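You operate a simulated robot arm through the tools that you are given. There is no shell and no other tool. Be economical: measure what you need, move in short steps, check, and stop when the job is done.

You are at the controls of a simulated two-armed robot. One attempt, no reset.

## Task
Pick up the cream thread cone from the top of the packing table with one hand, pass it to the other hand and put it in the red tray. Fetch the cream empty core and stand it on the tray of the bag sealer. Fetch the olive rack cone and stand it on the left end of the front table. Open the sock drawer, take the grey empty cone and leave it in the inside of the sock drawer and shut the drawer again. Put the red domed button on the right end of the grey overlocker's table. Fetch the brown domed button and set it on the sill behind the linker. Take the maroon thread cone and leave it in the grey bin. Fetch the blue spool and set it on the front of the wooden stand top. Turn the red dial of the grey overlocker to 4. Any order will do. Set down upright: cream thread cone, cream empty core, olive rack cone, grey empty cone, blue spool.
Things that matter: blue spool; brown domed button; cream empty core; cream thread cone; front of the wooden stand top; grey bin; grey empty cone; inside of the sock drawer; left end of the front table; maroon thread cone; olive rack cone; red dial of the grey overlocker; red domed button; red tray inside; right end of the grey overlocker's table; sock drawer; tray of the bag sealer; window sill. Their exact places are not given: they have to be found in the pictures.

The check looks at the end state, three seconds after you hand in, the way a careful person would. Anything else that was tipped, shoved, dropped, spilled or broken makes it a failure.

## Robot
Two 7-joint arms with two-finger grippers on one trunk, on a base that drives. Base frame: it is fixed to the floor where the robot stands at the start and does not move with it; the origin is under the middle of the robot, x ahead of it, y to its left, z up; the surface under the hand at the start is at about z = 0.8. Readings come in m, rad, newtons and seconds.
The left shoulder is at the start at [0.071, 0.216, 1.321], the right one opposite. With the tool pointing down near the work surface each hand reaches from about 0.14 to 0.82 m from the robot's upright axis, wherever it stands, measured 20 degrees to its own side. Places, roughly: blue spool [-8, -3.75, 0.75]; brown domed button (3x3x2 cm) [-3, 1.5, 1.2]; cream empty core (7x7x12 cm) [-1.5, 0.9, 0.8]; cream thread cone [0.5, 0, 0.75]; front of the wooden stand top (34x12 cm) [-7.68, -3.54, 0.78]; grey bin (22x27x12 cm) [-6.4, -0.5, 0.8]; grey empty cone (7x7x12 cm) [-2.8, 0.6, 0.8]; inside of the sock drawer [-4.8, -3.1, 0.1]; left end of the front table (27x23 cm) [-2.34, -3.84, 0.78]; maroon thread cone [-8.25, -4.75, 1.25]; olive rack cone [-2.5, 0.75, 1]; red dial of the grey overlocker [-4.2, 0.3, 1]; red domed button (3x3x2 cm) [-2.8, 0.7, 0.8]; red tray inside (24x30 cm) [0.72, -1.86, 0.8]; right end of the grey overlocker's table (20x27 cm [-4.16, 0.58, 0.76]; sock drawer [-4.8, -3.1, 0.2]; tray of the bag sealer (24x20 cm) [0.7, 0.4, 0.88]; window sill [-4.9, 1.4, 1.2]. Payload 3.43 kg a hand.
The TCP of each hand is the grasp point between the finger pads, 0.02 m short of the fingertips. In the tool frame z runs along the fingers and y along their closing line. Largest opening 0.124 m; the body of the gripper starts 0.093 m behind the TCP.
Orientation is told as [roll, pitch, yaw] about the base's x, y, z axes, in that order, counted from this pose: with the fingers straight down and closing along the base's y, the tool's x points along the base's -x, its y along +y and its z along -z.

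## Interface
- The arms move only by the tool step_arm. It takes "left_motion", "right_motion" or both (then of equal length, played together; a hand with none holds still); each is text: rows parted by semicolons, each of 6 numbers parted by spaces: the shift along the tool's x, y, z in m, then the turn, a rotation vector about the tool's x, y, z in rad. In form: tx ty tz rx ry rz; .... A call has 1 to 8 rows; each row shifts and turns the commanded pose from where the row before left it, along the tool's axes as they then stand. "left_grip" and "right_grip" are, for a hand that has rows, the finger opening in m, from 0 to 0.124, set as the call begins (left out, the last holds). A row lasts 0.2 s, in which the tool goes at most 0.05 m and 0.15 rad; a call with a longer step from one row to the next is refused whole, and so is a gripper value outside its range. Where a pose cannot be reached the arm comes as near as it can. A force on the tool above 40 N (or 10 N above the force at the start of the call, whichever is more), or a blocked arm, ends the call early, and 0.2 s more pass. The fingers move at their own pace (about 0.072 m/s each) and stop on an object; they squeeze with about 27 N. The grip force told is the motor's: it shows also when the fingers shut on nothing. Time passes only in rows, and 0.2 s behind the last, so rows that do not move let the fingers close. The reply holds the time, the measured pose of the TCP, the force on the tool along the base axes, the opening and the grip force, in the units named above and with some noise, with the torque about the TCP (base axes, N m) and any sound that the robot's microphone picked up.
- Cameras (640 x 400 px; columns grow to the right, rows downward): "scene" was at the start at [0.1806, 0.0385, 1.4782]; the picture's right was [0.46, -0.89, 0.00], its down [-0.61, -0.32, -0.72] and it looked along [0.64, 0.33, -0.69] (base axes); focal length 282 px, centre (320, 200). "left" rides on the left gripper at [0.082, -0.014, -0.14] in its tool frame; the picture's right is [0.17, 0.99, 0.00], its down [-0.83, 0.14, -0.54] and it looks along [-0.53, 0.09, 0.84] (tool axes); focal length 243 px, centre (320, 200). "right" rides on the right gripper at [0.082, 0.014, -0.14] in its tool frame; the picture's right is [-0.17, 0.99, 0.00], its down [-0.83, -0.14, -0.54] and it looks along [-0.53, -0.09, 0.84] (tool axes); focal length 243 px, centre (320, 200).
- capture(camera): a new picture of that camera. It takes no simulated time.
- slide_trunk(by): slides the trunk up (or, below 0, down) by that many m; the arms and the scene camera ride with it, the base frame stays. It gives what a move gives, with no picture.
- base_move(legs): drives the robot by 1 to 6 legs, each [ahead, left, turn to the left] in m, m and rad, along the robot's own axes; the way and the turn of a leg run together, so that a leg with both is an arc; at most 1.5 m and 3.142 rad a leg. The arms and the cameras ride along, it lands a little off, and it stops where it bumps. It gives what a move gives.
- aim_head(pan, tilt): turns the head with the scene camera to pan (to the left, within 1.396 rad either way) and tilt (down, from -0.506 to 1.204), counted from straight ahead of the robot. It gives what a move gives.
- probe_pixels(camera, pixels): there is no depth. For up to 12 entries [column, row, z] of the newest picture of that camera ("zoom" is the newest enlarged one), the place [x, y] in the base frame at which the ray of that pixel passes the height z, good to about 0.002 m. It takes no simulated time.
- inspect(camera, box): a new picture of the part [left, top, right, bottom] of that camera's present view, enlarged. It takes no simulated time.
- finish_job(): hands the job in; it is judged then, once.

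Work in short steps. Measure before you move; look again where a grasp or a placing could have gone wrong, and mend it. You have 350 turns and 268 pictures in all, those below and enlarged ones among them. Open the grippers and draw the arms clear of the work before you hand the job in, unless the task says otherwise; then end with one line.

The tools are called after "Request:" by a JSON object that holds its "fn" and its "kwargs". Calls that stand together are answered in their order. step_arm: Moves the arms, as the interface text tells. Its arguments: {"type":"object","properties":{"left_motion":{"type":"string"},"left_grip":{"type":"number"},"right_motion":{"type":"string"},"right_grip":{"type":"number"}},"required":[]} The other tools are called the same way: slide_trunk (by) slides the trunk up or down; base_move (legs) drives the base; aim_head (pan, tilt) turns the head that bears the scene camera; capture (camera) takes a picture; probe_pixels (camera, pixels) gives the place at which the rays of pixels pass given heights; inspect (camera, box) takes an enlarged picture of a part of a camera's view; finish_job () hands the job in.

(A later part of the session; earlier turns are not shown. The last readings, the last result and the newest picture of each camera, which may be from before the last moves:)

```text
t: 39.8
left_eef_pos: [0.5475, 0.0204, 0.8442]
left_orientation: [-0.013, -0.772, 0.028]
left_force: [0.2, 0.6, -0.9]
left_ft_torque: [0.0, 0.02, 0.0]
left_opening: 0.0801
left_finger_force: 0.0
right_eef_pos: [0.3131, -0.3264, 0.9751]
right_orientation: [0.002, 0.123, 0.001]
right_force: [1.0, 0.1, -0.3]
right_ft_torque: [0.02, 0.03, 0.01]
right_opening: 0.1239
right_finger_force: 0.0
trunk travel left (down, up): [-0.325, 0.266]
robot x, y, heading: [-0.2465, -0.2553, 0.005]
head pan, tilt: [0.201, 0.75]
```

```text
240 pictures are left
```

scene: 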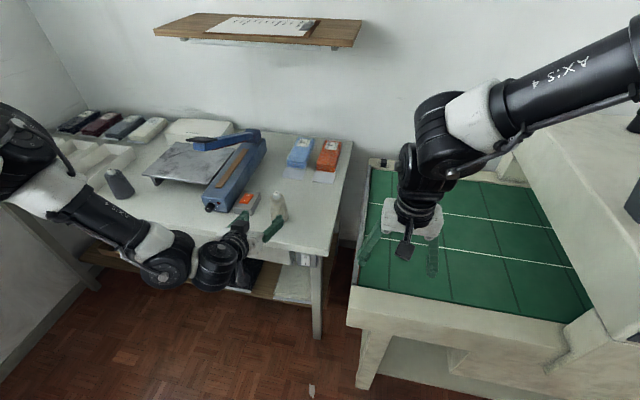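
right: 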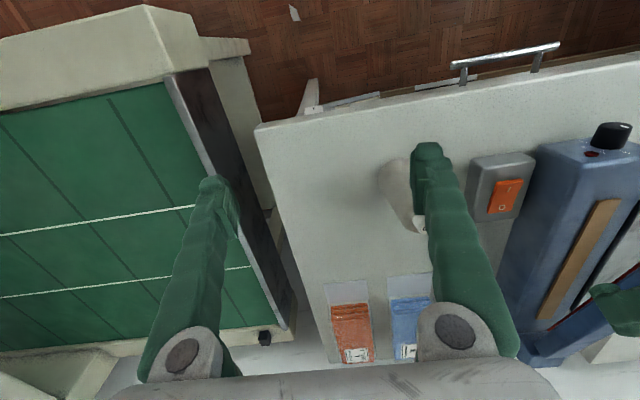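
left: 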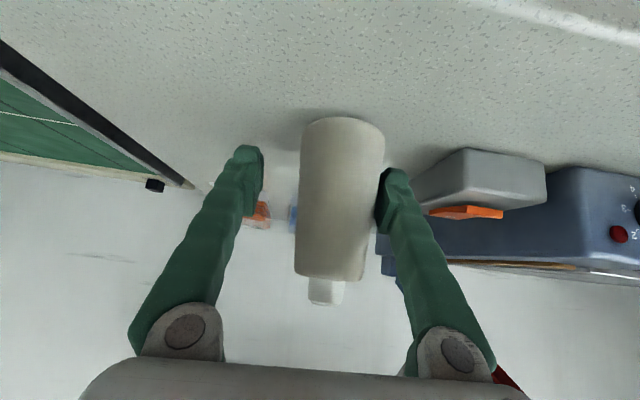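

Lowering the trunk fixed it. The cone sits slightly to the +y side; I shift +0.008, lower slightly and close.

Request:
{"fn": "step_arm", "kwargs": {"left_motion": "0.004 0.008 0.004 0 0 0; 0 0 0 0 0 0"}}

Request:
{"fn": "step_arm", "kwargs": {"left_motion": "0 0 0 0 0 0; 0 0 0 0 0 0; 0 0 0 0 0 0", "left_grip": 0.03}}

Request:
{"fn": "capture", "kwargs": {"camera": "left"}}

```text
t: 40.4
left_eef_pos: [0.5479, 0.0304, 0.8404]
left_orientation: [-0.014, -0.774, 0.028]
left_force: [-0.2, 0.3, -0.4]
left_ft_torque: [-0.02, 0.01, 0.01]
left_opening: 0.0802
left_finger_force: 0.1
right_eef_pos: [0.314, -0.326, 0.9754]
right_orientation: [-0.001, 0.123, 0.001]
right_force: [0.5, 0.9, 0.6]
right_ft_torque: [0.0, -0.03, 0.03]
right_opening: 0.1239
right_finger_force: 0.1
trunk travel left (down, up): [-0.325, 0.266]
robot x, y, heading: [-0.2467, -0.253, -0.001]
head pan, tilt: [0.201, 0.75]
```

```text
t: 41.2
left_eef_pos: [0.548, 0.0304, 0.8398]
left_orientation: [-0.014, -0.772, 0.028]
left_force: [0.5, 0.9, 0.4]
left_ft_torque: [0.01, 0.03, -0.03]
left_opening: 0.0536
left_finger_force: 26.7
right_eef_pos: [0.3132, -0.3245, 0.9752]
right_orientation: [-0.001, 0.125, 0.0]
right_force: [0.3, 0.7, 0.6]
right_ft_torque: [-0.01, 0.02, 0.0]
right_opening: 0.1241
right_finger_force: 0.0
trunk travel left (down, up): [-0.325, 0.266]
robot x, y, heading: [-0.2472, -0.2554, 0.004]
head pan, tilt: [0.201, 0.75]
```

```text
239 pictures are left
```

left: 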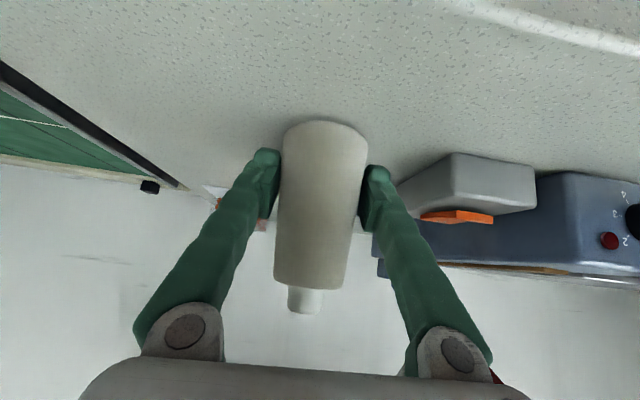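

Gripped (0.054 m). I lift 0.1 m straight up and then draw toward the middle.

Request:
{"fn": "step_arm", "kwargs": {"left_motion": "-0.014 0 -0.0143 0 0 0; -0.021 0 -0.0215 0 0 0; -0.021 0 -0.0215 0 0 0; -0.021 0 -0.0215 0 0 0; 0.021 -0.03 -0.021 0 0 0; 0.021 -0.03 -0.021 0 0 0; 0.021 -0.03 -0.021 0 0 0"}}

Request:
{"fn": "capture", "kwargs": {"camera": "left"}}

Request:
{"fn": "capture", "kwargs": {"camera": "scene"}}

```text
t: 42.8
left_eef_pos: [0.4588, -0.0512, 0.951]
left_orientation: [-0.018, -0.776, 0.031]
left_force: [0.5, 0.3, 1.2]
left_ft_torque: [-0.01, 0.21, -0.02]
left_opening: 0.0535
left_finger_force: 26.9
left hand out of reach, approached as far as the arm can: row 7
right_eef_pos: [0.3137, -0.3262, 0.9753]
right_orientation: [-0.003, 0.123, -0.001]
right_force: [0.4, -0.1, 0.8]
right_ft_torque: [-0.03, 0.05, 0.01]
right_opening: 0.124
right_finger_force: 0.0
trunk travel left (down, up): [-0.325, 0.266]
robot x, y, heading: [-0.2451, -0.2525, 0.005]
head pan, tilt: [0.201, 0.75]
```

```text
238 pictures are left
```

left: 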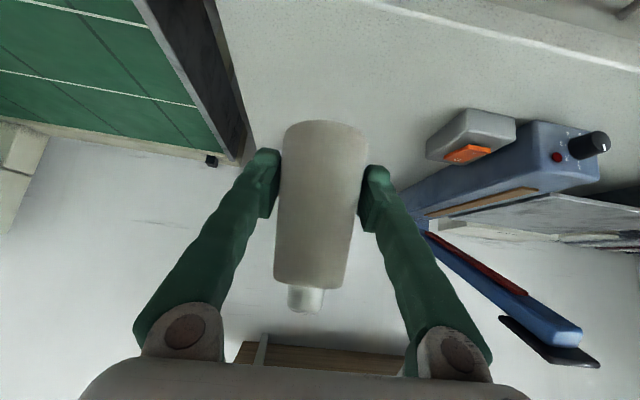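

```text
237 pictures are left
```

scene: 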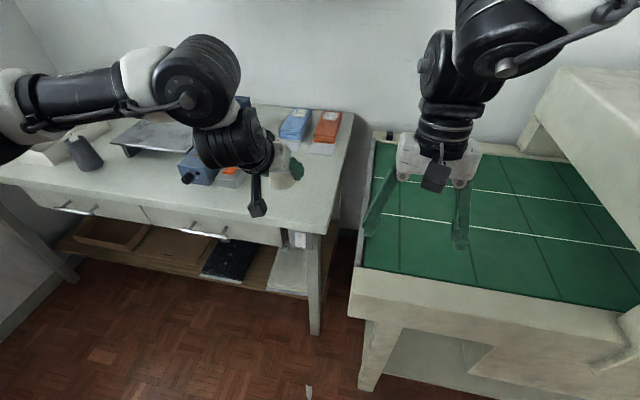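

The cone is held. For the handover I need room above, so I raise the trunk back and then lower the left hand.

Request:
{"fn": "slide_trunk", "kwargs": {"by": 0.15}}

Request:
{"fn": "step_arm", "kwargs": {"left_motion": "0.008 0 0.028 0 0 0; 0.008 0 0.028 0 0 0; 0.014 0 0.025 0 0 0; 0.014 0 0.022 0 0 0; 0.014 0 0.014 0 0 0; 0 0 0 0 0 0", "right_motion": "-0.03 0.02 0 0 0 0; -0.03 0.03 0 0 0 0; -0.03 0.03 0 0 0 0; -0.03 0.03 0 0 0 0; 0 0.02 0 0 0 0; 0 0 0 0 0 0"}}

```text
t: 44.5
left_eef_pos: [0.4627, -0.0501, 1.178]
left_orientation: [-0.018, -0.898, 0.034]
left_force: [0.4, -0.7, -1.2]
left_ft_torque: [-0.02, -0.04, 0.03]
left_opening: 0.0532
left_finger_force: 27.2
right_eef_pos: [0.3136, -0.3258, 1.1249]
right_orientation: [0.0, 0.123, 0.0]
right_force: [0.5, -0.2, -0.3]
right_ft_torque: [-0.01, 0.02, -0.03]
right_opening: 0.1238
right_finger_force: 0.1
trunk travel left (down, up): [-0.475, 0.116]
robot x, y, heading: [-0.2466, -0.2516, 0.002]
head pan, tilt: [0.201, 0.75]
```

```text
t: 45.3
left_eef_pos: [0.5031, -0.0469, 1.1146]
left_orientation: [-0.022, -0.898, 0.037]
left_force: [-0.6, -0.9, -0.9]
left_ft_torque: [0.0, -0.01, 0.01]
left_opening: 0.0532
left_finger_force: 26.7
left hand out of reach, approached as far as the arm can: row 3
right_eef_pos: [0.4032, -0.3085, 1.1432]
right_orientation: [0.096, 0.122, -0.135]
right_force: [0.0, 0.0, 0.1]
right_ft_torque: [0.02, -0.02, 0.0]
right_opening: 0.1241
right_finger_force: 0.1
right hand out of reach, approached as far as the arm can: row 1, 2, 3
trunk travel left (down, up): [-0.475, 0.116]
robot x, y, heading: [-0.248, -0.2522, 0.001]
head pan, tilt: [0.201, 0.75]
stopped in row 3 (right hand): the arm was blocked; the commanded pose is now the measured one
```

Request:
{"fn": "aim_head", "kwargs": {"pan": -0.6, "tilt": 0.6}}

Request:
{"fn": "capture", "kwargs": {"camera": "scene"}}

Request:
{"fn": "aim_head", "kwargs": {"pan": 0.6, "tilt": 0.6}}

Request:
{"fn": "capture", "kwargs": {"camera": "scene"}}

```text
t: 46.4
left_eef_pos: [0.5018, -0.0454, 1.1137]
left_orientation: [-0.021, -0.899, 0.036]
left_force: [0.6, -0.2, -0.9]
left_ft_torque: [-0.04, -0.02, -0.03]
left_opening: 0.0531
left_finger_force: 27.1
right_eef_pos: [0.4025, -0.3064, 1.1455]
right_orientation: [0.099, 0.12, -0.132]
right_force: [0.1, 0.6, -1.0]
right_ft_torque: [-0.01, -0.01, -0.03]
right_opening: 0.1241
right_finger_force: 0.0
trunk travel left (down, up): [-0.475, 0.116]
robot x, y, heading: [-0.2439, -0.2548, 0.003]
head pan, tilt: [-0.6, 0.6]
```

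```text
236 pictures are left
```

scene: 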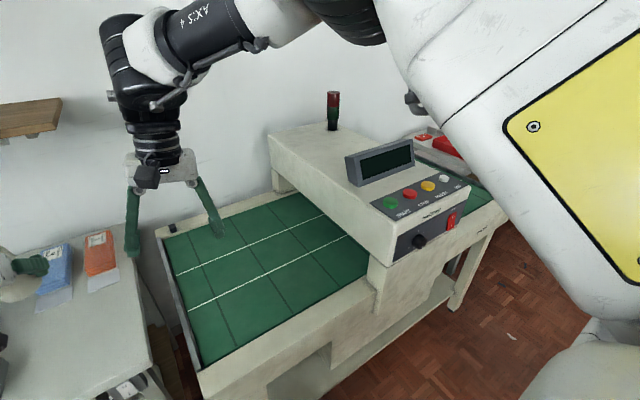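

```text
t: 47.8
left_eef_pos: [0.502, -0.0451, 1.1147]
left_orientation: [-0.021, -0.901, 0.037]
left_force: [0.2, -0.1, -0.4]
left_ft_torque: [0.0, -0.01, -0.03]
left_opening: 0.053
left_finger_force: 27.2
right_eef_pos: [0.4036, -0.307, 1.1441]
right_orientation: [0.1, 0.118, -0.131]
right_force: [-0.4, 0.1, -0.1]
right_ft_torque: [0.05, -0.01, 0.01]
right_opening: 0.1242
right_finger_force: 0.0
trunk travel left (down, up): [-0.475, 0.116]
robot x, y, heading: [-0.2454, -0.2574, 0.006]
head pan, tilt: [0.6, 0.6]
```

```text
235 pictures are left
```

scene: 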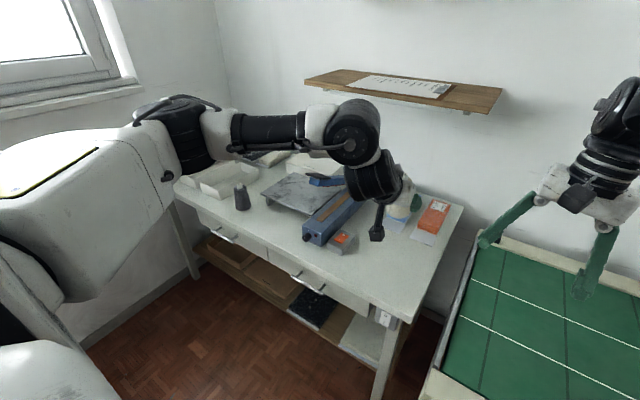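

Request:
{"fn": "step_arm", "kwargs": {"left_motion": "0.0235 0 0.0187 0 0 0; 0.0235 0 0.0187 0 0.06 0; 0.0235 0 0.0187 0 0.06 0; 0.0235 0 0.0187 0 0 0; 0 0 0 0 0 0"}}

Request:
{"fn": "step_arm", "kwargs": {"right_motion": "0 0 0 -0.1 0 0; 0 0 0 0 -0.12 0; 0 0 0 0 0 -0.13; -0.03 0 0 0 0 0; 0 0 0 0 0 0"}}

```text
t: 49.0
left_eef_pos: [0.4875, -0.0357, 0.995]
left_orientation: [-0.018, -0.778, 0.033]
left_force: [0.7, 0.1, -0.4]
left_ft_torque: [0.01, -0.01, 0.01]
left_opening: 0.0528
left_finger_force: 26.8
left hand out of reach, approached as far as the arm can: row 3
right_eef_pos: [0.4032, -0.307, 1.1451]
right_orientation: [0.099, 0.12, -0.131]
right_force: [0.4, -0.4, -0.2]
right_ft_torque: [-0.01, -0.01, -0.01]
right_opening: 0.1242
right_finger_force: 0.0
trunk travel left (down, up): [-0.475, 0.116]
robot x, y, heading: [-0.2476, -0.2571, 0.004]
head pan, tilt: [0.6, 0.6]
```

```text
t: 50.2
left_eef_pos: [0.4865, -0.0368, 0.994]
left_orientation: [-0.017, -0.777, 0.033]
left_force: [0.0, 0.4, -1.5]
left_ft_torque: [-0.02, -0.01, 0.02]
left_opening: 0.0525
left_finger_force: 27.2
right_eef_pos: [0.417, -0.2944, 1.1461]
right_orientation: [0.196, -0.027, -0.032]
right_force: [-0.2, 1.3, 0.5]
right_ft_torque: [0.0, 0.0, 0.04]
right_opening: 0.1238
right_finger_force: 0.1
right hand out of reach, approached as far as the arm can: row 4
trunk travel left (down, up): [-0.475, 0.116]
robot x, y, heading: [-0.2463, -0.2547, 0.006]
head pan, tilt: [0.6, 0.6]
```

The left grip opening creeps down slightly, so I should hand over soon. I level the right hand and move it toward above the cone.

Request:
{"fn": "step_arm", "kwargs": {"right_motion": "0 0.03 0 0.1 0 0; 0 0.04 0 0.096 0.02 0; -0.02 0.03 0 0 0 0; -0.02 0.03 0 0 0 0; -0.01 0.03 0 0 0 0; 0 0 0 0 0 0"}}

Request:
{"fn": "capture", "kwargs": {"camera": "left"}}

Request:
{"fn": "capture", "kwargs": {"camera": "right"}}

```text
t: 50.9
left_eef_pos: [0.4879, -0.0372, 0.9948]
left_orientation: [-0.017, -0.778, 0.031]
left_force: [0.7, -1.4, -1.4]
left_ft_torque: [0.03, -0.03, 0.04]
left_opening: 0.0529
left_finger_force: 27.6
right_eef_pos: [0.4475, -0.3128, 1.1975]
right_orientation: [0.151, 0.0, -0.206]
right_force: [-0.3, 0.5, -0.3]
right_ft_torque: [0.05, 0.01, 0.01]
right_opening: 0.1241
right_finger_force: 0.1
right hand out of reach, approached as far as the arm can: row 1, 2, 3
trunk travel left (down, up): [-0.475, 0.116]
robot x, y, heading: [-0.2448, -0.2571, 0.002]
head pan, tilt: [0.6, 0.6]
stopped in row 3 (right hand): the arm was blocked; the commanded pose is now the measured one
```

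```text
234 pictures are left
```

left: 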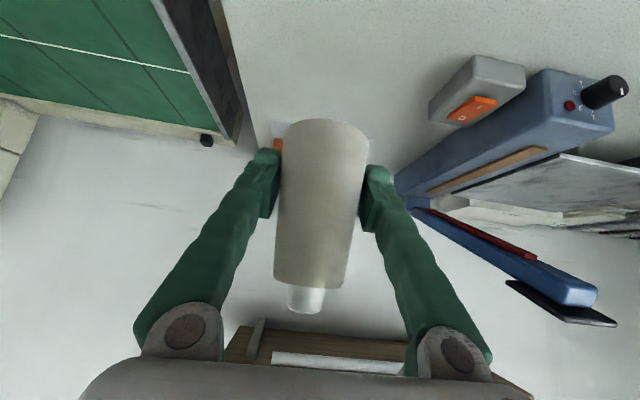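

```text
233 pictures are left
```

right: 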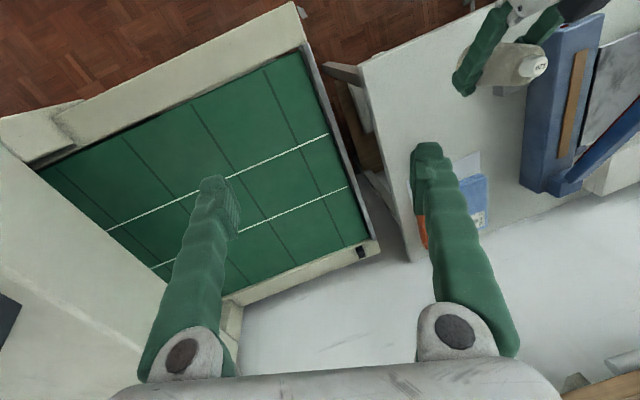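

The cone is still firm in the left hand (same view). The right arm is near a limit up high, so I lower and level it while the left hand moves the cone toward the robot's middle.

Request:
{"fn": "step_arm", "kwargs": {"right_motion": "0 0 0.03 0 0 0; 0 0 0.03 0.07 0 -0.1; 0 0 0.03 0.08 0 -0.1; 0 0 0.02 0 0 0; 0 0 0 0 0 0; 0 0 0 0 0 0", "left_motion": "0 -0.02 0 0 0 0; 0 -0.02 0 0 0 0; 0.005 -0.02 -0.01 0 0 0; 0.01 -0.02 -0.015 0 0 0; 0.01 -0.02 -0.015 0 0 0; 0 0 0 0 0 0"}}

```text
t: 52.5
left_eef_pos: [0.4406, -0.0518, 1.0079]
left_orientation: [-0.02, -0.779, 0.033]
left_force: [0.5, -0.7, -0.8]
left_ft_torque: [0.06, 0.0, -0.02]
left_opening: 0.0524
left_finger_force: 27.4
left hand out of reach, approached as far as the arm can: row 1, 2, 3, 4, 5
right_eef_pos: [0.4092, -0.3157, 1.104]
right_orientation: [0.062, -0.017, -0.109]
right_force: [0.0, 0.3, -0.4]
right_ft_torque: [0.0, -0.03, 0.0]
right_opening: 0.1241
right_finger_force: 0.0
right hand out of reach, approached as far as the arm can: row 2, 3, 4
trunk travel left (down, up): [-0.475, 0.116]
robot x, y, heading: [-0.2489, -0.2553, 0.003]
head pan, tilt: [0.6, 0.6]
stopped in row 6 (right hand): the arm was blocked; the commanded pose is now the measured one
```

Pointing straight forward is unnatural for the left arm near the middle. I turn the left hand inward about the vertical (cone stays upright) so the right hand can come from the other side.

Request:
{"fn": "step_arm", "kwargs": {"left_motion": "0 0 0 0.098 0 0.0995; 0 0 0 0.098 0 0.0995; 0 0 0 0.098 0 0.0995; 0 0 0 0.098 0 0.0995; 0 0 0 0.098 0 0.0995; 0 0 0 0.098 0 0.0995; 0 0 0 0.098 0 0.0995; 0 0 0 0 0 0"}}

```text
t: 54.3
left_eef_pos: [0.4401, -0.0527, 1.0075]
left_orientation: [-0.008, -0.79, -0.954]
left_force: [-0.6, -0.7, -0.9]
left_ft_torque: [0.0, 0.0, -0.01]
left_opening: 0.0522
left_finger_force: 27.3
right_eef_pos: [0.4097, -0.3144, 1.1062]
right_orientation: [0.066, -0.017, -0.107]
right_force: [0.3, 0.4, 0.1]
right_ft_torque: [0.01, -0.01, 0.0]
right_opening: 0.124
right_finger_force: 0.0
trunk travel left (down, up): [-0.475, 0.116]
robot x, y, heading: [-0.2483, -0.2553, 0.004]
head pan, tilt: [0.6, 0.6]
```

That worked. I carry the left hand further inward and give the right hand the mirrored attitude (tilt, then turn to point forward-left).

Request:
{"fn": "step_arm", "kwargs": {"left_motion": "-0.0137 -0.0173 0.0209 0 0 0; -0.0137 -0.0173 0.0209 0 0 0; -0.0137 -0.0173 0.0209 0 0 0; -0.0137 -0.0173 0.0209 0 0 0; 0 0 0 0 0 0; 0 0 0 0 0 0; 0 0 0 0 0 0; 0 0 0 0 0 0", "right_motion": "0 0 0 0 -0.14 0; 0 0 0 0 -0.14 0; 0 0 0 0 -0.14 0; 0 0 0 0 -0.14 0; 0 0 0 -0.074 0 -0.1186; 0 0 0 -0.074 0 -0.1186; 0 0 0 -0.074 0 -0.1186; 0 0 0 -0.074 0 -0.1186"}}

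```text
t: 56.2
left_eef_pos: [0.438, -0.1731, 0.9869]
left_orientation: [-0.01, -0.789, -0.95]
left_force: [0.0, 0.4, -1.8]
left_ft_torque: [0.0, 0.0, -0.02]
left_opening: 0.0515
left_finger_force: 26.5
right_eef_pos: [0.3477, -0.2684, 1.1226]
right_orientation: [0.179, -0.626, 0.213]
right_force: [-0.5, 0.5, 0.7]
right_ft_torque: [-0.05, 0.02, -0.03]
right_opening: 0.1238
right_finger_force: 0.0
right hand out of reach, approached as far as the arm can: row 6, 7, 8
trunk travel left (down, up): [-0.475, 0.116]
robot x, y, heading: [-0.2486, -0.2581, -0.001]
head pan, tilt: [0.6, 0.6]
stopped in row 8 (right hand): the arm was blocked; the commanded pose is now the measured one
```

Request:
{"fn": "step_arm", "kwargs": {"right_motion": "0.0227 -0.0325 0.015 0 0 0; 0.0227 -0.0325 0.015 0.06 0 0; 0.0227 -0.0325 0.015 0.06 0 0; 0 0 0 0.06 0 0; 0 0 0 -0.082 0 -0.1116; 0 0 0 -0.082 0 -0.1116; 0 0 0 -0.082 0 -0.1116; 0 0 0 -0.082 0 -0.1116"}}

Request:
{"fn": "capture", "kwargs": {"camera": "left"}}

```text
t: 57.7
left_eef_pos: [0.437, -0.1724, 0.9888]
left_orientation: [-0.009, -0.791, -0.953]
left_force: [-0.3, 0.2, -1.3]
left_ft_torque: [0.0, -0.01, 0.01]
left_opening: 0.052
left_finger_force: 27.3
right_eef_pos: [0.2864, -0.2922, 1.0828]
right_orientation: [0.169, -0.675, 0.243]
right_force: [-0.2, 0.0, 1.0]
right_ft_torque: [-0.01, -0.01, -0.04]
right_opening: 0.124
right_finger_force: 0.0
right hand out of reach, approached as far as the arm can: row 1, 2, 3, 5, 6, 7
trunk travel left (down, up): [-0.475, 0.116]
robot x, y, heading: [-0.2447, -0.2581, 0.005]
head pan, tilt: [0.6, 0.6]
stopped in row 7 (right hand): the arm was blocked; the commanded pose is now the measured one
```

```text
232 pictures are left
```

left: 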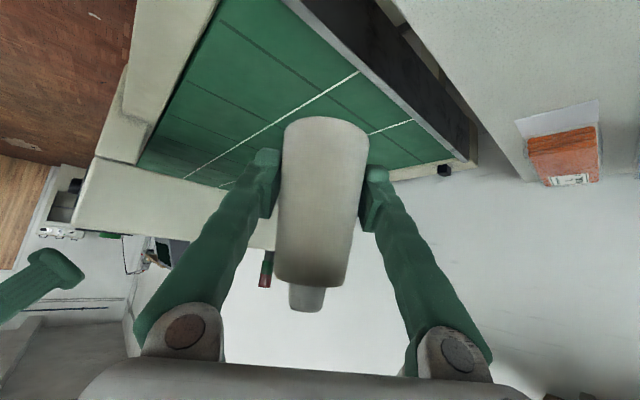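

Request:
{"fn": "step_arm", "kwargs": {"right_motion": "-0.023 -0.03 0.0134 0 0 0; -0.023 -0.03 0.0134 0 0 0; -0.023 -0.03 0.0134 0 0 0; -0.023 -0.03 0.0134 0 0 0; -0.023 -0.03 0.0134 0 0 0; 0 0 0 0 0 0"}}

```text
t: 59.1
left_eef_pos: [0.4379, -0.1732, 0.9884]
left_orientation: [-0.009, -0.79, -0.95]
left_force: [0.8, -0.2, -0.4]
left_ft_torque: [0.01, 0.03, 0.03]
left_opening: 0.0517
left_finger_force: 26.8
right_eef_pos: [0.3229, -0.2762, 1.0905]
right_orientation: [0.165, -0.675, 0.232]
right_force: [0.9, 0.1, -0.2]
right_ft_torque: [0.02, -0.04, 0.04]
right_opening: 0.1242
right_finger_force: 0.1
right hand out of reach, approached as far as the arm can: row 1, 2, 3, 4, 5
trunk travel left (down, up): [-0.475, 0.116]
robot x, y, heading: [-0.2481, -0.2574, -0.005]
head pan, tilt: [0.6, 0.6]
```

I infer a wrist-roll limit: both arms dislike positive yaw. So I turn the left hand further to point -y and bring the right hand back to level with yaw about 0 (closing along y, fitting between the left fingers).

Request:
{"fn": "step_arm", "kwargs": {"left_motion": "0 0 0 0.098 0 0.0995; 0 0 0 0.098 0 0.0995; 0 0 0 0.098 0 0.0995; 0 0 0 0.098 0 0.0995; 0 0 0 0.04 0 0.04; 0 0 0 0 0 0; 0 0 0 0 0 0; 0 0 0 0 0 0", "right_motion": "0 0 0 0 0.135 0; 0 0 0 0 0.135 0; 0 0 0 0 0.135 0; 0 0 0 0 0.135 0; 0 0 0 0 0.135 0; 0 0 0 0.08 0 0.12; 0 0 0 0.085 0 0.12; 0 0 0 0 0 0"}}

```text
t: 60.6
left_eef_pos: [0.4388, -0.1729, 0.9878]
left_orientation: [-0.006, -0.791, -1.234]
left_force: [-0.5, 0.4, -0.9]
left_ft_torque: [-0.02, 0.0, -0.04]
left_opening: 0.0516
left_finger_force: 26.7
left hand out of reach, approached as far as the arm can: row 3, 4, 5
right_eef_pos: [0.3174, -0.2645, 1.142]
right_orientation: [0.146, -0.016, 0.086]
right_force: [-0.4, -0.6, 0.1]
right_ft_torque: [-0.02, -0.02, -0.02]
right_opening: 0.1238
right_finger_force: 0.2
right hand out of reach, approached as far as the arm can: row 1, 2, 3, 4, 5
trunk travel left (down, up): [-0.475, 0.116]
robot x, y, heading: [-0.2444, -0.2567, -0.003]
head pan, tilt: [0.6, 0.6]
stopped in row 7 (right hand): the arm was blocked; the commanded pose is now the measured one
```

Request:
{"fn": "step_arm", "kwargs": {"right_motion": "-0.02 0.02 0 0.07 0 0; -0.02 0.02 0 0.076 0 0.04; -0.02 0.02 0 0 0.016 0.04; 0 0 0 0 0 0", "right_grip": 0.09}}

Request:
{"fn": "capture", "kwargs": {"camera": "right"}}

```text
t: 61.3
left_eef_pos: [0.4393, -0.1735, 0.9862]
left_orientation: [-0.006, -0.791, -1.234]
left_force: [0.2, -0.2, -0.9]
left_ft_torque: [-0.01, 0.02, 0.01]
left_opening: 0.0516
left_finger_force: 27.1
right_eef_pos: [0.3962, -0.277, 1.2006]
right_orientation: [0.158, -0.032, -0.091]
right_force: [-0.7, 0.1, -0.4]
right_ft_torque: [0.0, 0.01, -0.01]
right_opening: 0.0897
right_finger_force: 0.1
trunk travel left (down, up): [-0.475, 0.116]
robot x, y, heading: [-0.2437, -0.2555, 0.002]
head pan, tilt: [0.6, 0.6]
stopped in row 3 (right hand): the arm was blocked; the commanded pose is now the measured one
```

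```text
231 pictures are left
```

right: 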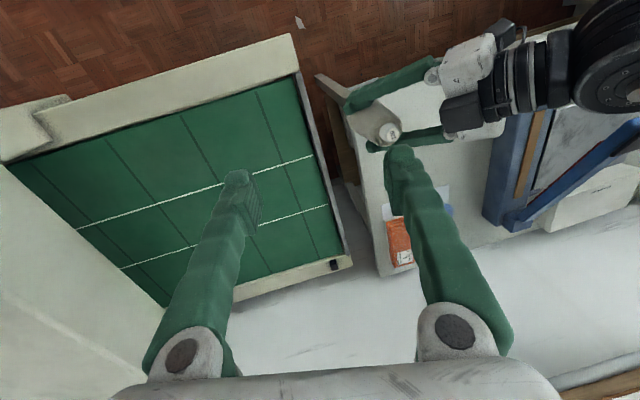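

The right arm works poorly up high. I bring it well down (over the conveyor, z≥0.95) and lower the left too.

Request:
{"fn": "step_arm", "kwargs": {"right_motion": "0 0 0.03 0 0 0; 0 0 0.04 0 0 0; 0 0 0.04 0.05 0 0; 0 0 0.04 0.05 0 0; 0 0 0.04 0.05 0 0; 0 0 0.04 0 0 0; 0 0 0 0 0 0", "left_motion": "0.0142 0 0.0141 0 0 0; 0.0142 0 0.0141 0 0 0; 0.0142 0 0.0141 0 0 0; 0.0142 0 0.0141 0 0 0; 0.0 0 0 0 0 0; 0 0 0 0 0 0; 0 0 0 0 0 0"}}

```text
t: 63.1
left_eef_pos: [0.4179, -0.1533, 0.9223]
left_orientation: [-0.004, -0.792, -1.234]
left_force: [-0.5, 0.2, -1.1]
left_ft_torque: [0.0, 0.02, 0.02]
left_opening: 0.0513
left_finger_force: 26.8
left hand out of reach, approached as far as the arm can: row 1, 2, 3, 4
right_eef_pos: [0.4245, -0.2906, 0.9795]
right_orientation: [0.035, -0.027, -0.171]
right_force: [0.3, -0.3, 0.3]
right_ft_torque: [0.0, 0.0, -0.01]
right_opening: 0.09
right_finger_force: 0.0
trunk travel left (down, up): [-0.475, 0.116]
robot x, y, heading: [-0.2472, -0.2509, 0.004]
head pan, tilt: [0.6, 0.6]
stopped in row 7 (right hand): the arm was blocked; the commanded pose is now the measured one
```

Now the right hand is level. I raise it 0.09 and move it toward above the cone.

Request:
{"fn": "step_arm", "kwargs": {"right_motion": "0 0 -0.03 0.035 0 0; 0 0 -0.03 0 0.027 0; 0 0 -0.03 0 0 0; 0 0.03 0 0 0 0; 0 0.03 0 0 0 0; 0 0 0 0 0 0"}}

```text
t: 64.4
left_eef_pos: [0.4182, -0.1528, 0.9226]
left_orientation: [-0.002, -0.792, -1.233]
left_force: [-0.2, 0.1, -0.7]
left_ft_torque: [0.02, 0.02, 0.01]
left_opening: 0.0516
left_finger_force: 26.4
right_eef_pos: [0.4619, -0.3208, 1.0692]
right_orientation: [0.033, 0.021, -0.333]
right_force: [0.3, 0.5, -0.6]
right_ft_torque: [0.01, 0.0, 0.0]
right_opening: 0.09
right_finger_force: 0.0
right hand out of reach, approached as far as the arm can: row 2, 5
trunk travel left (down, up): [-0.475, 0.116]
robot x, y, heading: [-0.2484, -0.2544, 0.003]
head pan, tilt: [0.6, 0.6]
stopped in row 6 (right hand): the arm was blocked; the commanded pose is now the measured one
```

The right wrist keeps drifting to negative yaw, confirming the limit; I turn it further in negative yaw to see if it frees up.

Request:
{"fn": "step_arm", "kwargs": {"right_motion": "0 0 0 0 0 0.14; 0 0 0 0 0 0.14; 0 0 0 0 0 0.14; 0 0 0 0 0 0.14; 0 0 0 0 0 0.14; 0 0 0 0 0 0.14; 0 0 0 0 0 0.14; 0 0 0 0 0 0"}}

Request:
{"fn": "step_arm", "kwargs": {"right_motion": "0.03 0 0 0 0 0; 0.03 0 0 0 0 0; 0.03 0 0 0 0 0; 0 0 0 0 0 0"}}

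```text
t: 66.2
left_eef_pos: [0.4186, -0.152, 0.9231]
left_orientation: [-0.004, -0.794, -1.235]
left_force: [0.4, -0.7, -2.2]
left_ft_torque: [0.02, 0.0, 0.0]
left_opening: 0.0514
left_finger_force: 26.7
right_eef_pos: [0.4619, -0.3283, 1.0667]
right_orientation: [-0.002, 0.027, -1.32]
right_force: [0.6, -0.4, 0.0]
right_ft_torque: [0.0, 0.01, 0.02]
right_opening: 0.0901
right_finger_force: 0.1
trunk travel left (down, up): [-0.475, 0.116]
robot x, y, heading: [-0.2486, -0.2553, 0.007]
head pan, tilt: [0.6, 0.6]
```

```text
t: 67.0
left_eef_pos: [0.419, -0.1525, 0.9227]
left_orientation: [-0.003, -0.791, -1.234]
left_force: [0.3, 0.3, -1.0]
left_ft_torque: [-0.01, 0.0, 0.01]
left_opening: 0.0514
left_finger_force: 27.2
right_eef_pos: [0.4838, -0.3193, 1.0947]
right_orientation: [0.02, 0.092, -1.465]
right_force: [0.5, 0.7, 0.8]
right_ft_torque: [-0.01, -0.03, 0.02]
right_opening: 0.09
right_finger_force: 0.1
trunk travel left (down, up): [-0.475, 0.116]
robot x, y, heading: [-0.2422, -0.2548, 0.004]
head pan, tilt: [0.6, 0.6]
stopped in row 4 (right hand): the arm was blocked; the commanded pose is now the measured one
```

Request:
{"fn": "aim_head", "kwargs": {"pan": 0.0, "tilt": 0.5}}

Request:
{"fn": "capture", "kwargs": {"camera": "scene"}}

```text
t: 68.0
left_eef_pos: [0.4195, -0.1527, 0.9231]
left_orientation: [-0.004, -0.792, -1.235]
left_force: [-1.2, -1.5, -1.4]
left_ft_torque: [-0.04, -0.01, -0.01]
left_opening: 0.0511
left_finger_force: 27.0
right_eef_pos: [0.4824, -0.3165, 1.0966]
right_orientation: [0.023, 0.093, -1.462]
right_force: [0.2, 0.4, -0.6]
right_ft_torque: [0.0, 0.01, -0.01]
right_opening: 0.09
right_finger_force: 0.0
trunk travel left (down, up): [-0.475, 0.116]
robot x, y, heading: [-0.2477, -0.2526, -0.005]
head pan, tilt: [0.0, 0.499]
```

```text
230 pictures are left
```

scene: 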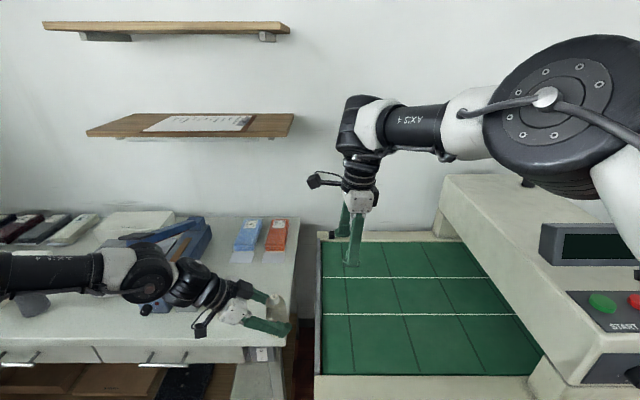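

The arms are cramped with elbows high. I back off into the open floor and raise the trunk so both hands can work low and relaxed.

Request:
{"fn": "base_move", "kwargs": {"legs": [[-0.35, 0, 0]]}}

Request:
{"fn": "slide_trunk", "kwargs": {"by": 0.1}}

Request:
{"fn": "step_arm", "kwargs": {"right_motion": "0 -0.02 0.045 0 0 0; 0 -0.02 0.045 0 0 0; 0 0 0.045 0 0 0; 0 0 0.045 0 0 0; 0 0 0.045 0 0 0; 0 0 0.045 0 0 0; 0 0 0.045 0 0 0; 0 0 0 0 0 0"}}

```text
t: 70.7
left_eef_pos: [0.0693, -0.1568, 0.9217]
left_orientation: [-0.005, -0.79, -1.24]
left_force: [0.8, -0.5, -1.8]
left_ft_torque: [-0.03, -0.01, 0.06]
left_opening: 0.0509
left_finger_force: 27.1
right_eef_pos: [0.1329, -0.3216, 1.0955]
right_orientation: [0.023, 0.094, -1.469]
right_force: [-0.3, 0.3, -0.6]
right_ft_torque: [0.03, 0.03, -0.01]
right_opening: 0.0902
right_finger_force: 0.0
trunk travel left (down, up): [-0.475, 0.116]
robot x, y, heading: [-0.5958, -0.254, -0.005]
head pan, tilt: [0.0, 0.499]
```

```text
t: 72.1
left_eef_pos: [0.0987, -0.1551, 1.1947]
left_orientation: [0.364, -0.843, -1.509]
left_force: [-0.5, -0.1, -0.3]
left_ft_torque: [-0.02, -0.01, -0.02]
left_opening: 0.0508
left_finger_force: 27.1
right_eef_pos: [0.1227, -0.3228, 1.332]
right_orientation: [0.213, 0.07, -1.454]
right_force: [0.5, 0.6, -1.2]
right_ft_torque: [-0.01, 0.05, 0.02]
right_opening: 0.0899
right_finger_force: 0.1
trunk travel left (down, up): [-0.575, 0.016]
robot x, y, heading: [-0.5983, -0.2541, -0.006]
head pan, tilt: [0.0, 0.499]
```

```text
t: 73.9
left_eef_pos: [0.0969, -0.156, 1.1993]
left_orientation: [0.37, -0.844, -1.515]
left_force: [-0.8, 0.5, -1.5]
left_ft_torque: [0.0, -0.01, 0.06]
left_opening: 0.0507
left_finger_force: 27.0
right_eef_pos: [0.1225, -0.2896, 1.0271]
right_orientation: [0.218, 0.072, -1.455]
right_force: [0.0, 0.3, 1.2]
right_ft_torque: [0.02, 0.02, 0.0]
right_opening: 0.0901
right_finger_force: 0.0
right hand out of reach, approached as far as the arm can: row 7
trunk travel left (down, up): [-0.575, 0.016]
robot x, y, heading: [-0.5987, -0.2546, -0.006]
head pan, tilt: [0.0, 0.499]
```

The trunk slide let the arms spring noticeably (left roll 0.37 now). We are in open space; I level the left hand again while lowering both hands.

Request:
{"fn": "step_arm", "kwargs": {"left_motion": "0 0 0 0.12 0 0; 0 0 0 0.12 0 0; 0 0 0 0.12 0 0; 0.028 0 0.028 0 0 0; 0.028 0 0.028 0 0 0; 0.028 0 0.028 0 0 0; 0.028 0 0.028 0 0 0; 0.028 0 0.028 0 0 0"}}

Request:
{"fn": "capture", "kwargs": {"camera": "scene"}}

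```text
t: 75.7
left_eef_pos: [-0.0177, -0.0924, 1.0738]
left_orientation: [0.011, -0.846, -1.512]
left_force: [-0.6, 0.5, -0.9]
left_ft_torque: [-0.02, 0.01, -0.02]
left_opening: 0.0507
left_finger_force: 27.1
left hand out of reach, approached as far as the arm can: row 1, 2, 3, 4, 5, 6, 7, 8
right_eef_pos: [0.1237, -0.2903, 1.0266]
right_orientation: [0.218, 0.071, -1.455]
right_force: [0.5, -0.3, -0.3]
right_ft_torque: [-0.02, 0.01, 0.0]
right_opening: 0.0898
right_finger_force: 0.0
trunk travel left (down, up): [-0.575, 0.016]
robot x, y, heading: [-0.5952, -0.2559, -0.003]
head pan, tilt: [0.0, 0.499]
```

```text
229 pictures are left
```

scene: 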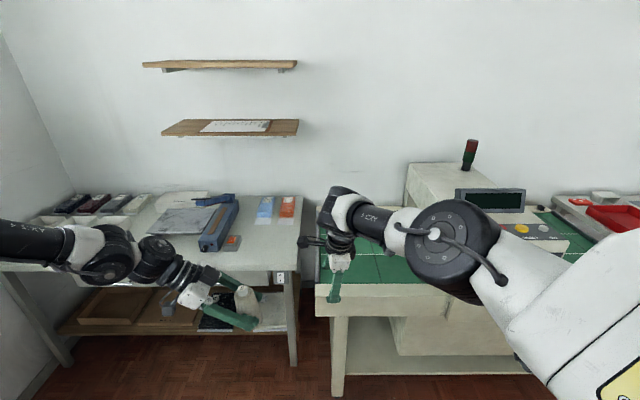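

The red tray is visible at (612,215). I try bringing the right hand closer to the body (less reach), level it, and see if it moves freely.

Request:
{"fn": "step_arm", "kwargs": {"right_motion": "0 -0.03 0 0.07 0 0; 0 -0.03 0.02 0.07 0 0; 0 -0.03 0.02 0.07 0 0; 0 -0.03 0.02 0 0 0; 0.03 0 0 0 0 0; 0.03 0 0 0 0 0; 0 0 0 0 0 0"}}

```text
t: 77.3
left_eef_pos: [-0.0188, -0.0949, 1.0732]
left_orientation: [0.009, -0.843, -1.514]
left_force: [0.2, -1.0, -0.3]
left_ft_torque: [-0.06, 0.03, -0.01]
left_opening: 0.0507
left_finger_force: 26.9
right_eef_pos: [0.0036, -0.2416, 0.9559]
right_orientation: [0.007, 0.074, -1.454]
right_force: [0.5, -0.7, -0.1]
right_ft_torque: [0.03, 0.02, 0.01]
right_opening: 0.09
right_finger_force: 0.1
trunk travel left (down, up): [-0.575, 0.016]
robot x, y, heading: [-0.6025, -0.2538, -0.006]
head pan, tilt: [0.0, 0.499]
```

That moved freely. Now I lower the left hand with the cone and raise the right one.

Request:
{"fn": "step_arm", "kwargs": {"left_motion": "0.0159 0 0.0274 0 0 0; 0.0159 0 0.0274 0 0 0; 0.0159 0 0.0274 0 0 0; 0.0159 0 0.0274 0 0 0; 0 0 0 0 0 0", "right_motion": "-0.01 0 -0.03 0 0.037 0; -0.01 0 -0.03 0 0.037 0; 0 0 -0.03 0 0 0; 0 0 -0.03 0 0 0; 0 0 0 0 0 0"}}

```text
t: 78.5
left_eef_pos: [-0.0679, -0.0927, 1.0373]
left_orientation: [0.008, -0.844, -1.513]
left_force: [0.7, 0.4, -1.4]
left_ft_torque: [-0.02, 0.0, 0.0]
left_opening: 0.0507
left_finger_force: 27.3
left hand out of reach, approached as far as the arm can: row 1, 2, 3, 4
right_eef_pos: [0.0078, -0.2748, 1.0733]
right_orientation: [0.008, 0.147, -1.452]
right_force: [0.1, -0.1, -0.2]
right_ft_torque: [0.02, 0.02, 0.0]
right_opening: 0.0901
right_finger_force: 0.2
trunk travel left (down, up): [-0.575, 0.016]
robot x, y, heading: [-0.5995, -0.2529, -0.003]
head pan, tilt: [0.0, 0.499]
```

Request:
{"fn": "step_arm", "kwargs": {"left_motion": "0 0.03 0 -0.097 0 -0.0865; 0 0.03 0 -0.097 0 -0.0865; 0 0.03 0 -0.097 0 -0.0865; 0 0.02 0 -0.097 0 -0.0865; 0 0 0 0 0 0; 0.021 0 0.0225 0 0 0; 0.021 0 0.0225 0 0 0; 0.021 0 0.0225 0 0 0"}}

```text
t: 80.3
left_eef_pos: [0.0071, -0.0451, 1.0237]
left_orientation: [0.005, -0.846, -0.989]
left_force: [0.1, -0.8, -1.0]
left_ft_torque: [-0.01, 0.01, -0.04]
left_opening: 0.0503
left_finger_force: 26.9
left hand out of reach, approached as far as the arm can: row 1, 2, 6, 7, 8
right_eef_pos: [0.0087, -0.2742, 1.0733]
right_orientation: [0.007, 0.146, -1.455]
right_force: [-0.6, -0.4, -0.3]
right_ft_torque: [0.01, 0.0, 0.01]
right_opening: 0.0899
right_finger_force: 0.1
trunk travel left (down, up): [-0.575, 0.016]
robot x, y, heading: [-0.5983, -0.2534, -0.007]
head pan, tilt: [0.0, 0.499]
```

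Request:
{"fn": "step_arm", "kwargs": {"left_motion": "-0.0184 -0.0123 0.0208 0 0 0; -0.0184 -0.0123 0.0208 0 0 0; -0.0184 -0.0123 0.0208 0 0 0; -0.0184 -0.0123 0.0208 0 0 0; 0 0 0 0 0 0", "right_motion": "0 0 -0.03 0 -0.05 0; 0 0 -0.03 0 -0.05 0; 0 0 -0.03 0 -0.045 0; 0 0 0 0 0 0; 0 0 0 0 0 0"}}

Request:
{"fn": "capture", "kwargs": {"camera": "right"}}

Request:
{"fn": "capture", "kwargs": {"camera": "left"}}

```text
t: 81.5
left_eef_pos: [0.0014, -0.1315, 1.071]
left_orientation: [0.005, -0.847, -0.991]
left_force: [0.1, 1.2, -0.9]
left_ft_torque: [0.02, 0.02, -0.02]
left_opening: 0.0507
left_finger_force: 26.9
left hand out of reach, approached as far as the arm can: row 1, 2, 3, 4
right_eef_pos: [0.0076, -0.2837, 1.1618]
right_orientation: [0.007, -0.001, -1.453]
right_force: [-0.5, -1.1, 0.5]
right_ft_torque: [0.0, 0.0, 0.02]
right_opening: 0.0902
right_finger_force: 0.0
trunk travel left (down, up): [-0.575, 0.016]
robot x, y, heading: [-0.5968, -0.2547, -0.006]
head pan, tilt: [0.0, 0.499]
```

```text
228 pictures are left
```

right: 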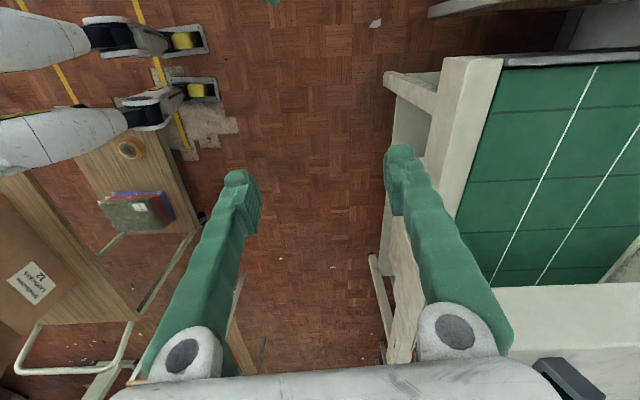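

```text
227 pictures are left
```

left: 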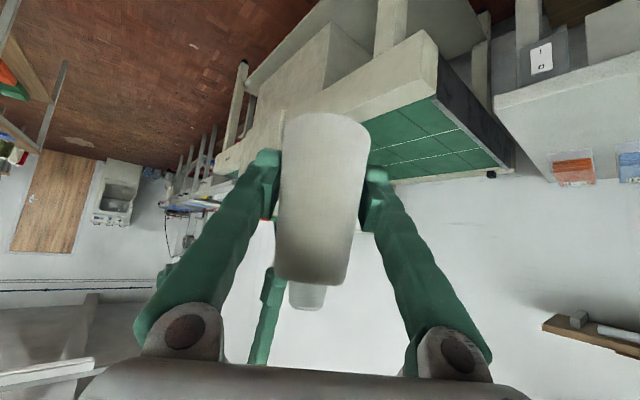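

The cone's nub top is near (0.0,-0.135,1.137). I raise the right hand and turn its closing line parallel to the left's (yaw -0.99).

Request:
{"fn": "step_arm", "kwargs": {"right_motion": "0 0 -0.02 0 0 -0.115; 0 0 -0.02 0 0 -0.115; 0 0 0 0 0 -0.115; 0 0 0 0 0 -0.115; 0 0 0 0 0 0", "right_grip": 0.07}}

```text
t: 82.7
left_eef_pos: [0.0012, -0.1312, 1.0709]
left_orientation: [0.003, -0.847, -0.991]
left_force: [0.0, -0.7, -0.1]
left_ft_torque: [-0.03, 0.04, 0.02]
left_opening: 0.0505
left_finger_force: 27.3
right_eef_pos: [0.0102, -0.2874, 1.2051]
right_orientation: [0.01, 0.002, -0.999]
right_force: [0.3, 0.1, 0.9]
right_ft_torque: [0.0, -0.01, 0.02]
right_opening: 0.0698
right_finger_force: 0.1
trunk travel left (down, up): [-0.575, 0.016]
robot x, y, heading: [-0.5987, -0.2536, -0.006]
head pan, tilt: [0.0, 0.499]
```

Request:
{"fn": "step_arm", "kwargs": {"right_motion": "0.0265 0.0147 0 0 0 0; 0.0265 0.0147 0 0 0 0; 0.0265 0.0147 0 0 0 0; 0.0265 0.0147 0 0 0 0; 0.0265 0.0147 0 0 0 0; 0 0 0 0 0 0"}}

Request:
{"fn": "capture", "kwargs": {"camera": "right"}}

Request:
{"fn": "capture", "kwargs": {"camera": "left"}}

```text
t: 83.5
left_eef_pos: [0.0007, -0.1335, 1.0694]
left_orientation: [0.006, -0.847, -0.991]
left_force: [-0.1, -0.2, -1.5]
left_ft_torque: [-0.02, -0.03, -0.01]
left_opening: 0.0501
left_finger_force: 26.3
right_eef_pos: [0.0483, -0.2707, 1.2272]
right_orientation: [0.048, 0.067, -1.138]
right_force: [-0.2, -0.2, 1.0]
right_ft_torque: [0.01, -0.01, 0.0]
right_opening: 0.0702
right_finger_force: 0.0
right hand out of reach, approached as far as the arm can: row 4
trunk travel left (down, up): [-0.575, 0.016]
robot x, y, heading: [-0.5962, -0.255, -0.008]
head pan, tilt: [0.0, 0.499]
stopped in row 4 (right hand): the arm was blocked; the commanded pose is now the measured one
```

```text
226 pictures are left
```

right: 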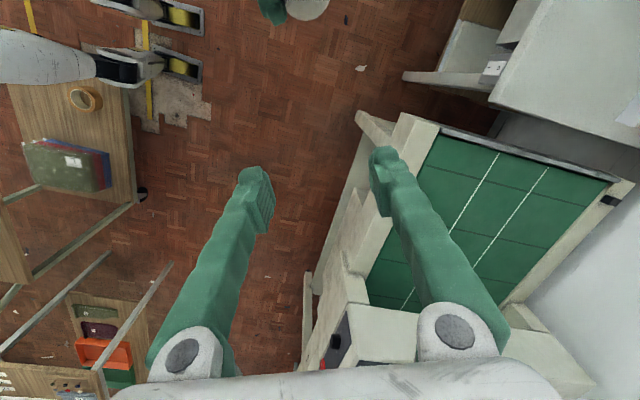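

```text
225 pictures are left
```

left: 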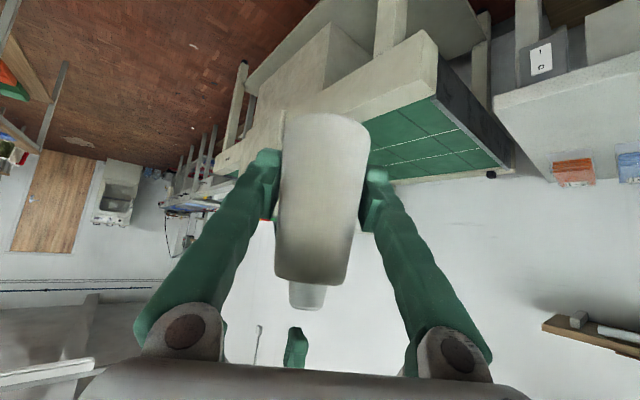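

Right blocks when its wrist comes too far inward. I'll instead tilt the right hand so the fingers point inward while the wrist stays outside, then slide in from the right at nub height.

Request:
{"fn": "step_arm", "kwargs": {"right_motion": "0 0 0.035 0 0 0; 0 0 0.035 0.048 0 0; 0 0 0.02 0 0 -0.07; 0 0 0 0 0.13 -0.07; 0 0 0 0 0.13 0; 0 0 0 0 0.13 0; 0 0 0 0 0.13 0; 0 0 0 0 0 0"}}

```text
t: 85.3
left_eef_pos: [0.0015, -0.1314, 1.0697]
left_orientation: [0.006, -0.846, -0.992]
left_force: [0.3, 0.9, -1.3]
left_ft_torque: [-0.02, -0.02, 0.0]
left_opening: 0.0503
left_finger_force: 26.9
right_eef_pos: [0.0457, -0.2609, 1.1391]
right_orientation: [0.019, 0.587, -0.984]
right_force: [0.3, 0.2, -0.1]
right_ft_torque: [-0.03, 0.02, 0.0]
right_opening: 0.0702
right_finger_force: 0.1
trunk travel left (down, up): [-0.575, 0.016]
robot x, y, heading: [-0.5996, -0.2527, -0.01]
head pan, tilt: [0.0, 0.499]
```

The tilt works. I align sideways and approach half way, then look.

Request:
{"fn": "step_arm", "kwargs": {"right_motion": "0 0.02 0 0 0 0; 0 0.015 0 0 0 0; 0.0183 0 0.0138 0 0 0; 0.0183 0 0.0138 0 0 0; 0 0 0 0 0 0"}}

Request:
{"fn": "capture", "kwargs": {"camera": "right"}}

Request:
{"fn": "capture", "kwargs": {"camera": "left"}}

```text
t: 86.5
left_eef_pos: [0.0002, -0.1317, 1.0709]
left_orientation: [0.004, -0.846, -0.991]
left_force: [-1.0, -0.2, -1.2]
left_ft_torque: [0.02, 0.0, 0.0]
left_opening: 0.0502
left_finger_force: 27.5
right_eef_pos: [0.0355, -0.2103, 1.1378]
right_orientation: [0.017, 0.588, -0.985]
right_force: [-0.3, -0.6, 0.0]
right_ft_torque: [-0.01, 0.0, 0.0]
right_opening: 0.0702
right_finger_force: 0.1
right hand out of reach, approached as far as the arm can: row 1, 2
trunk travel left (down, up): [-0.575, 0.016]
robot x, y, heading: [-0.5984, -0.2526, -0.006]
head pan, tilt: [0.0, 0.499]
```

```text
224 pictures are left
```

right: 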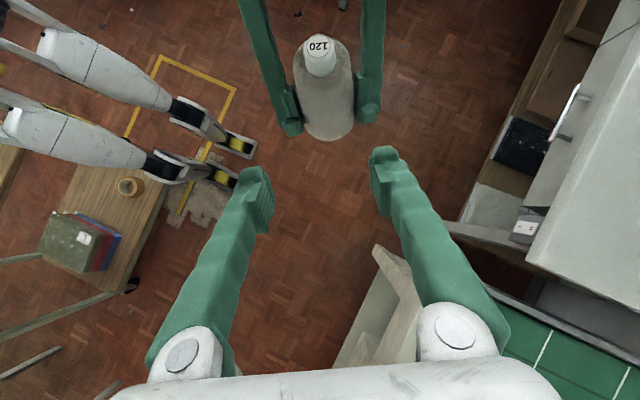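

```text
223 pictures are left
```

left: 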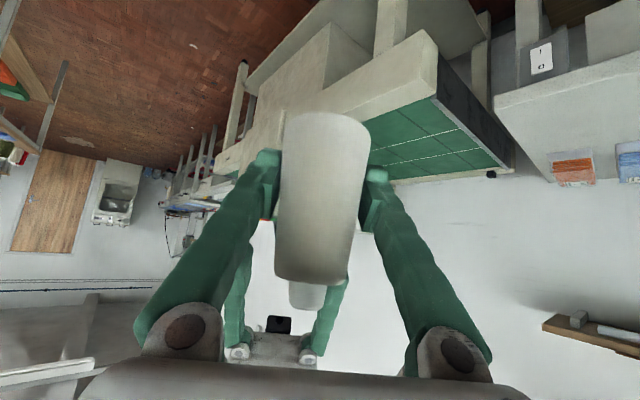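

Request:
{"fn": "step_arm", "kwargs": {"right_motion": "0.0175 0.002 0.0143 0 0 0; 0.0175 0.002 0.0143 0 0 0; 0 0 0 0 0 0"}}

Request:
{"fn": "capture", "kwargs": {"camera": "right"}}

Request:
{"fn": "capture", "kwargs": {"camera": "left"}}

```text
t: 87.3
left_eef_pos: [0.0008, -0.1315, 1.0708]
left_orientation: [0.005, -0.846, -0.993]
left_force: [-0.3, 0.2, -0.9]
left_ft_torque: [0.08, -0.03, -0.01]
left_opening: 0.0504
left_finger_force: 26.7
right_eef_pos: [0.0139, -0.1719, 1.134]
right_orientation: [0.019, 0.585, -0.985]
right_force: [-0.3, 0.3, -0.2]
right_ft_torque: [0.0, -0.04, 0.04]
right_opening: 0.0701
right_finger_force: 0.1
trunk travel left (down, up): [-0.575, 0.016]
robot x, y, heading: [-0.5905, -0.2527, -0.004]
head pan, tilt: [0.0, 0.499]
```

```text
222 pictures are left
```

right: 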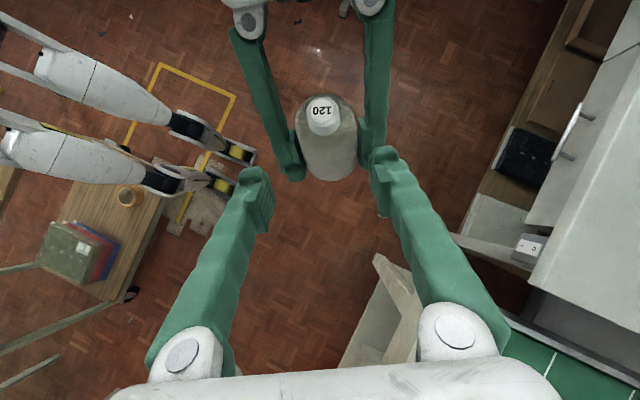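

```text
221 pictures are left
```

left: 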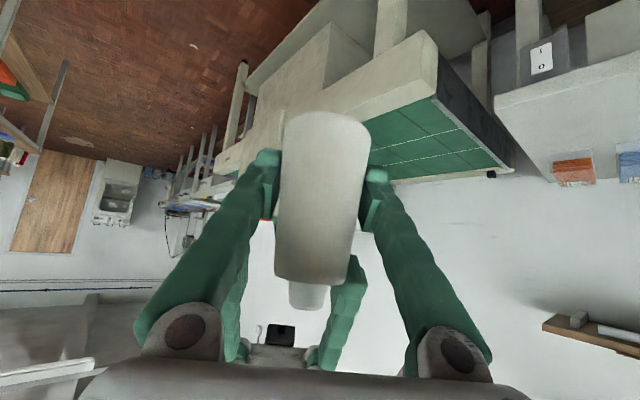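

Request:
{"fn": "step_arm", "kwargs": {"right_motion": "0.018 0.001 0.0143 0 0 0; 0.018 0.001 0.0143 0 0 0; 0 0 0 0 0 0"}}

Request:
{"fn": "capture", "kwargs": {"camera": "right"}}

Request:
{"fn": "capture", "kwargs": {"camera": "left"}}

```text
t: 88.1
left_eef_pos: [0.0007, -0.1321, 1.071]
left_orientation: [0.004, -0.846, -0.993]
left_force: [-1.0, 0.3, -1.3]
left_ft_torque: [0.0, 0.01, 0.03]
left_opening: 0.0501
left_finger_force: 26.6
right_eef_pos: [-0.0085, -0.132, 1.1317]
right_orientation: [0.016, 0.584, -0.987]
right_force: [0.4, -0.1, 1.0]
right_ft_torque: [-0.01, 0.0, 0.0]
right_opening: 0.0702
right_finger_force: 0.0
trunk travel left (down, up): [-0.575, 0.016]
robot x, y, heading: [-0.6043, -0.2527, -0.003]
head pan, tilt: [0.0, 0.499]
```

```text
220 pictures are left
```

right: 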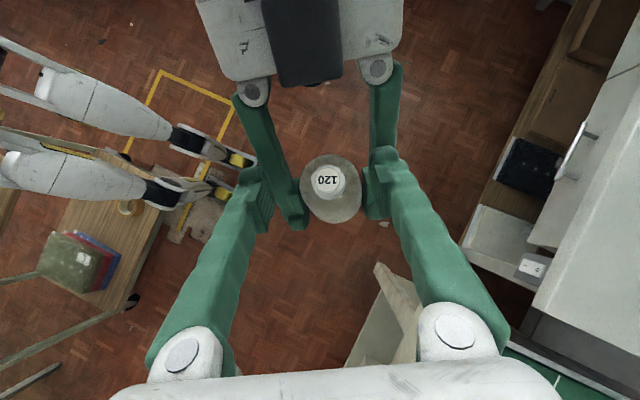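

```text
219 pictures are left
```

left: 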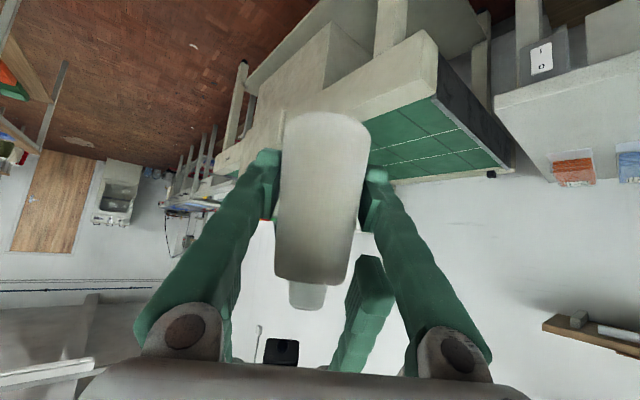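

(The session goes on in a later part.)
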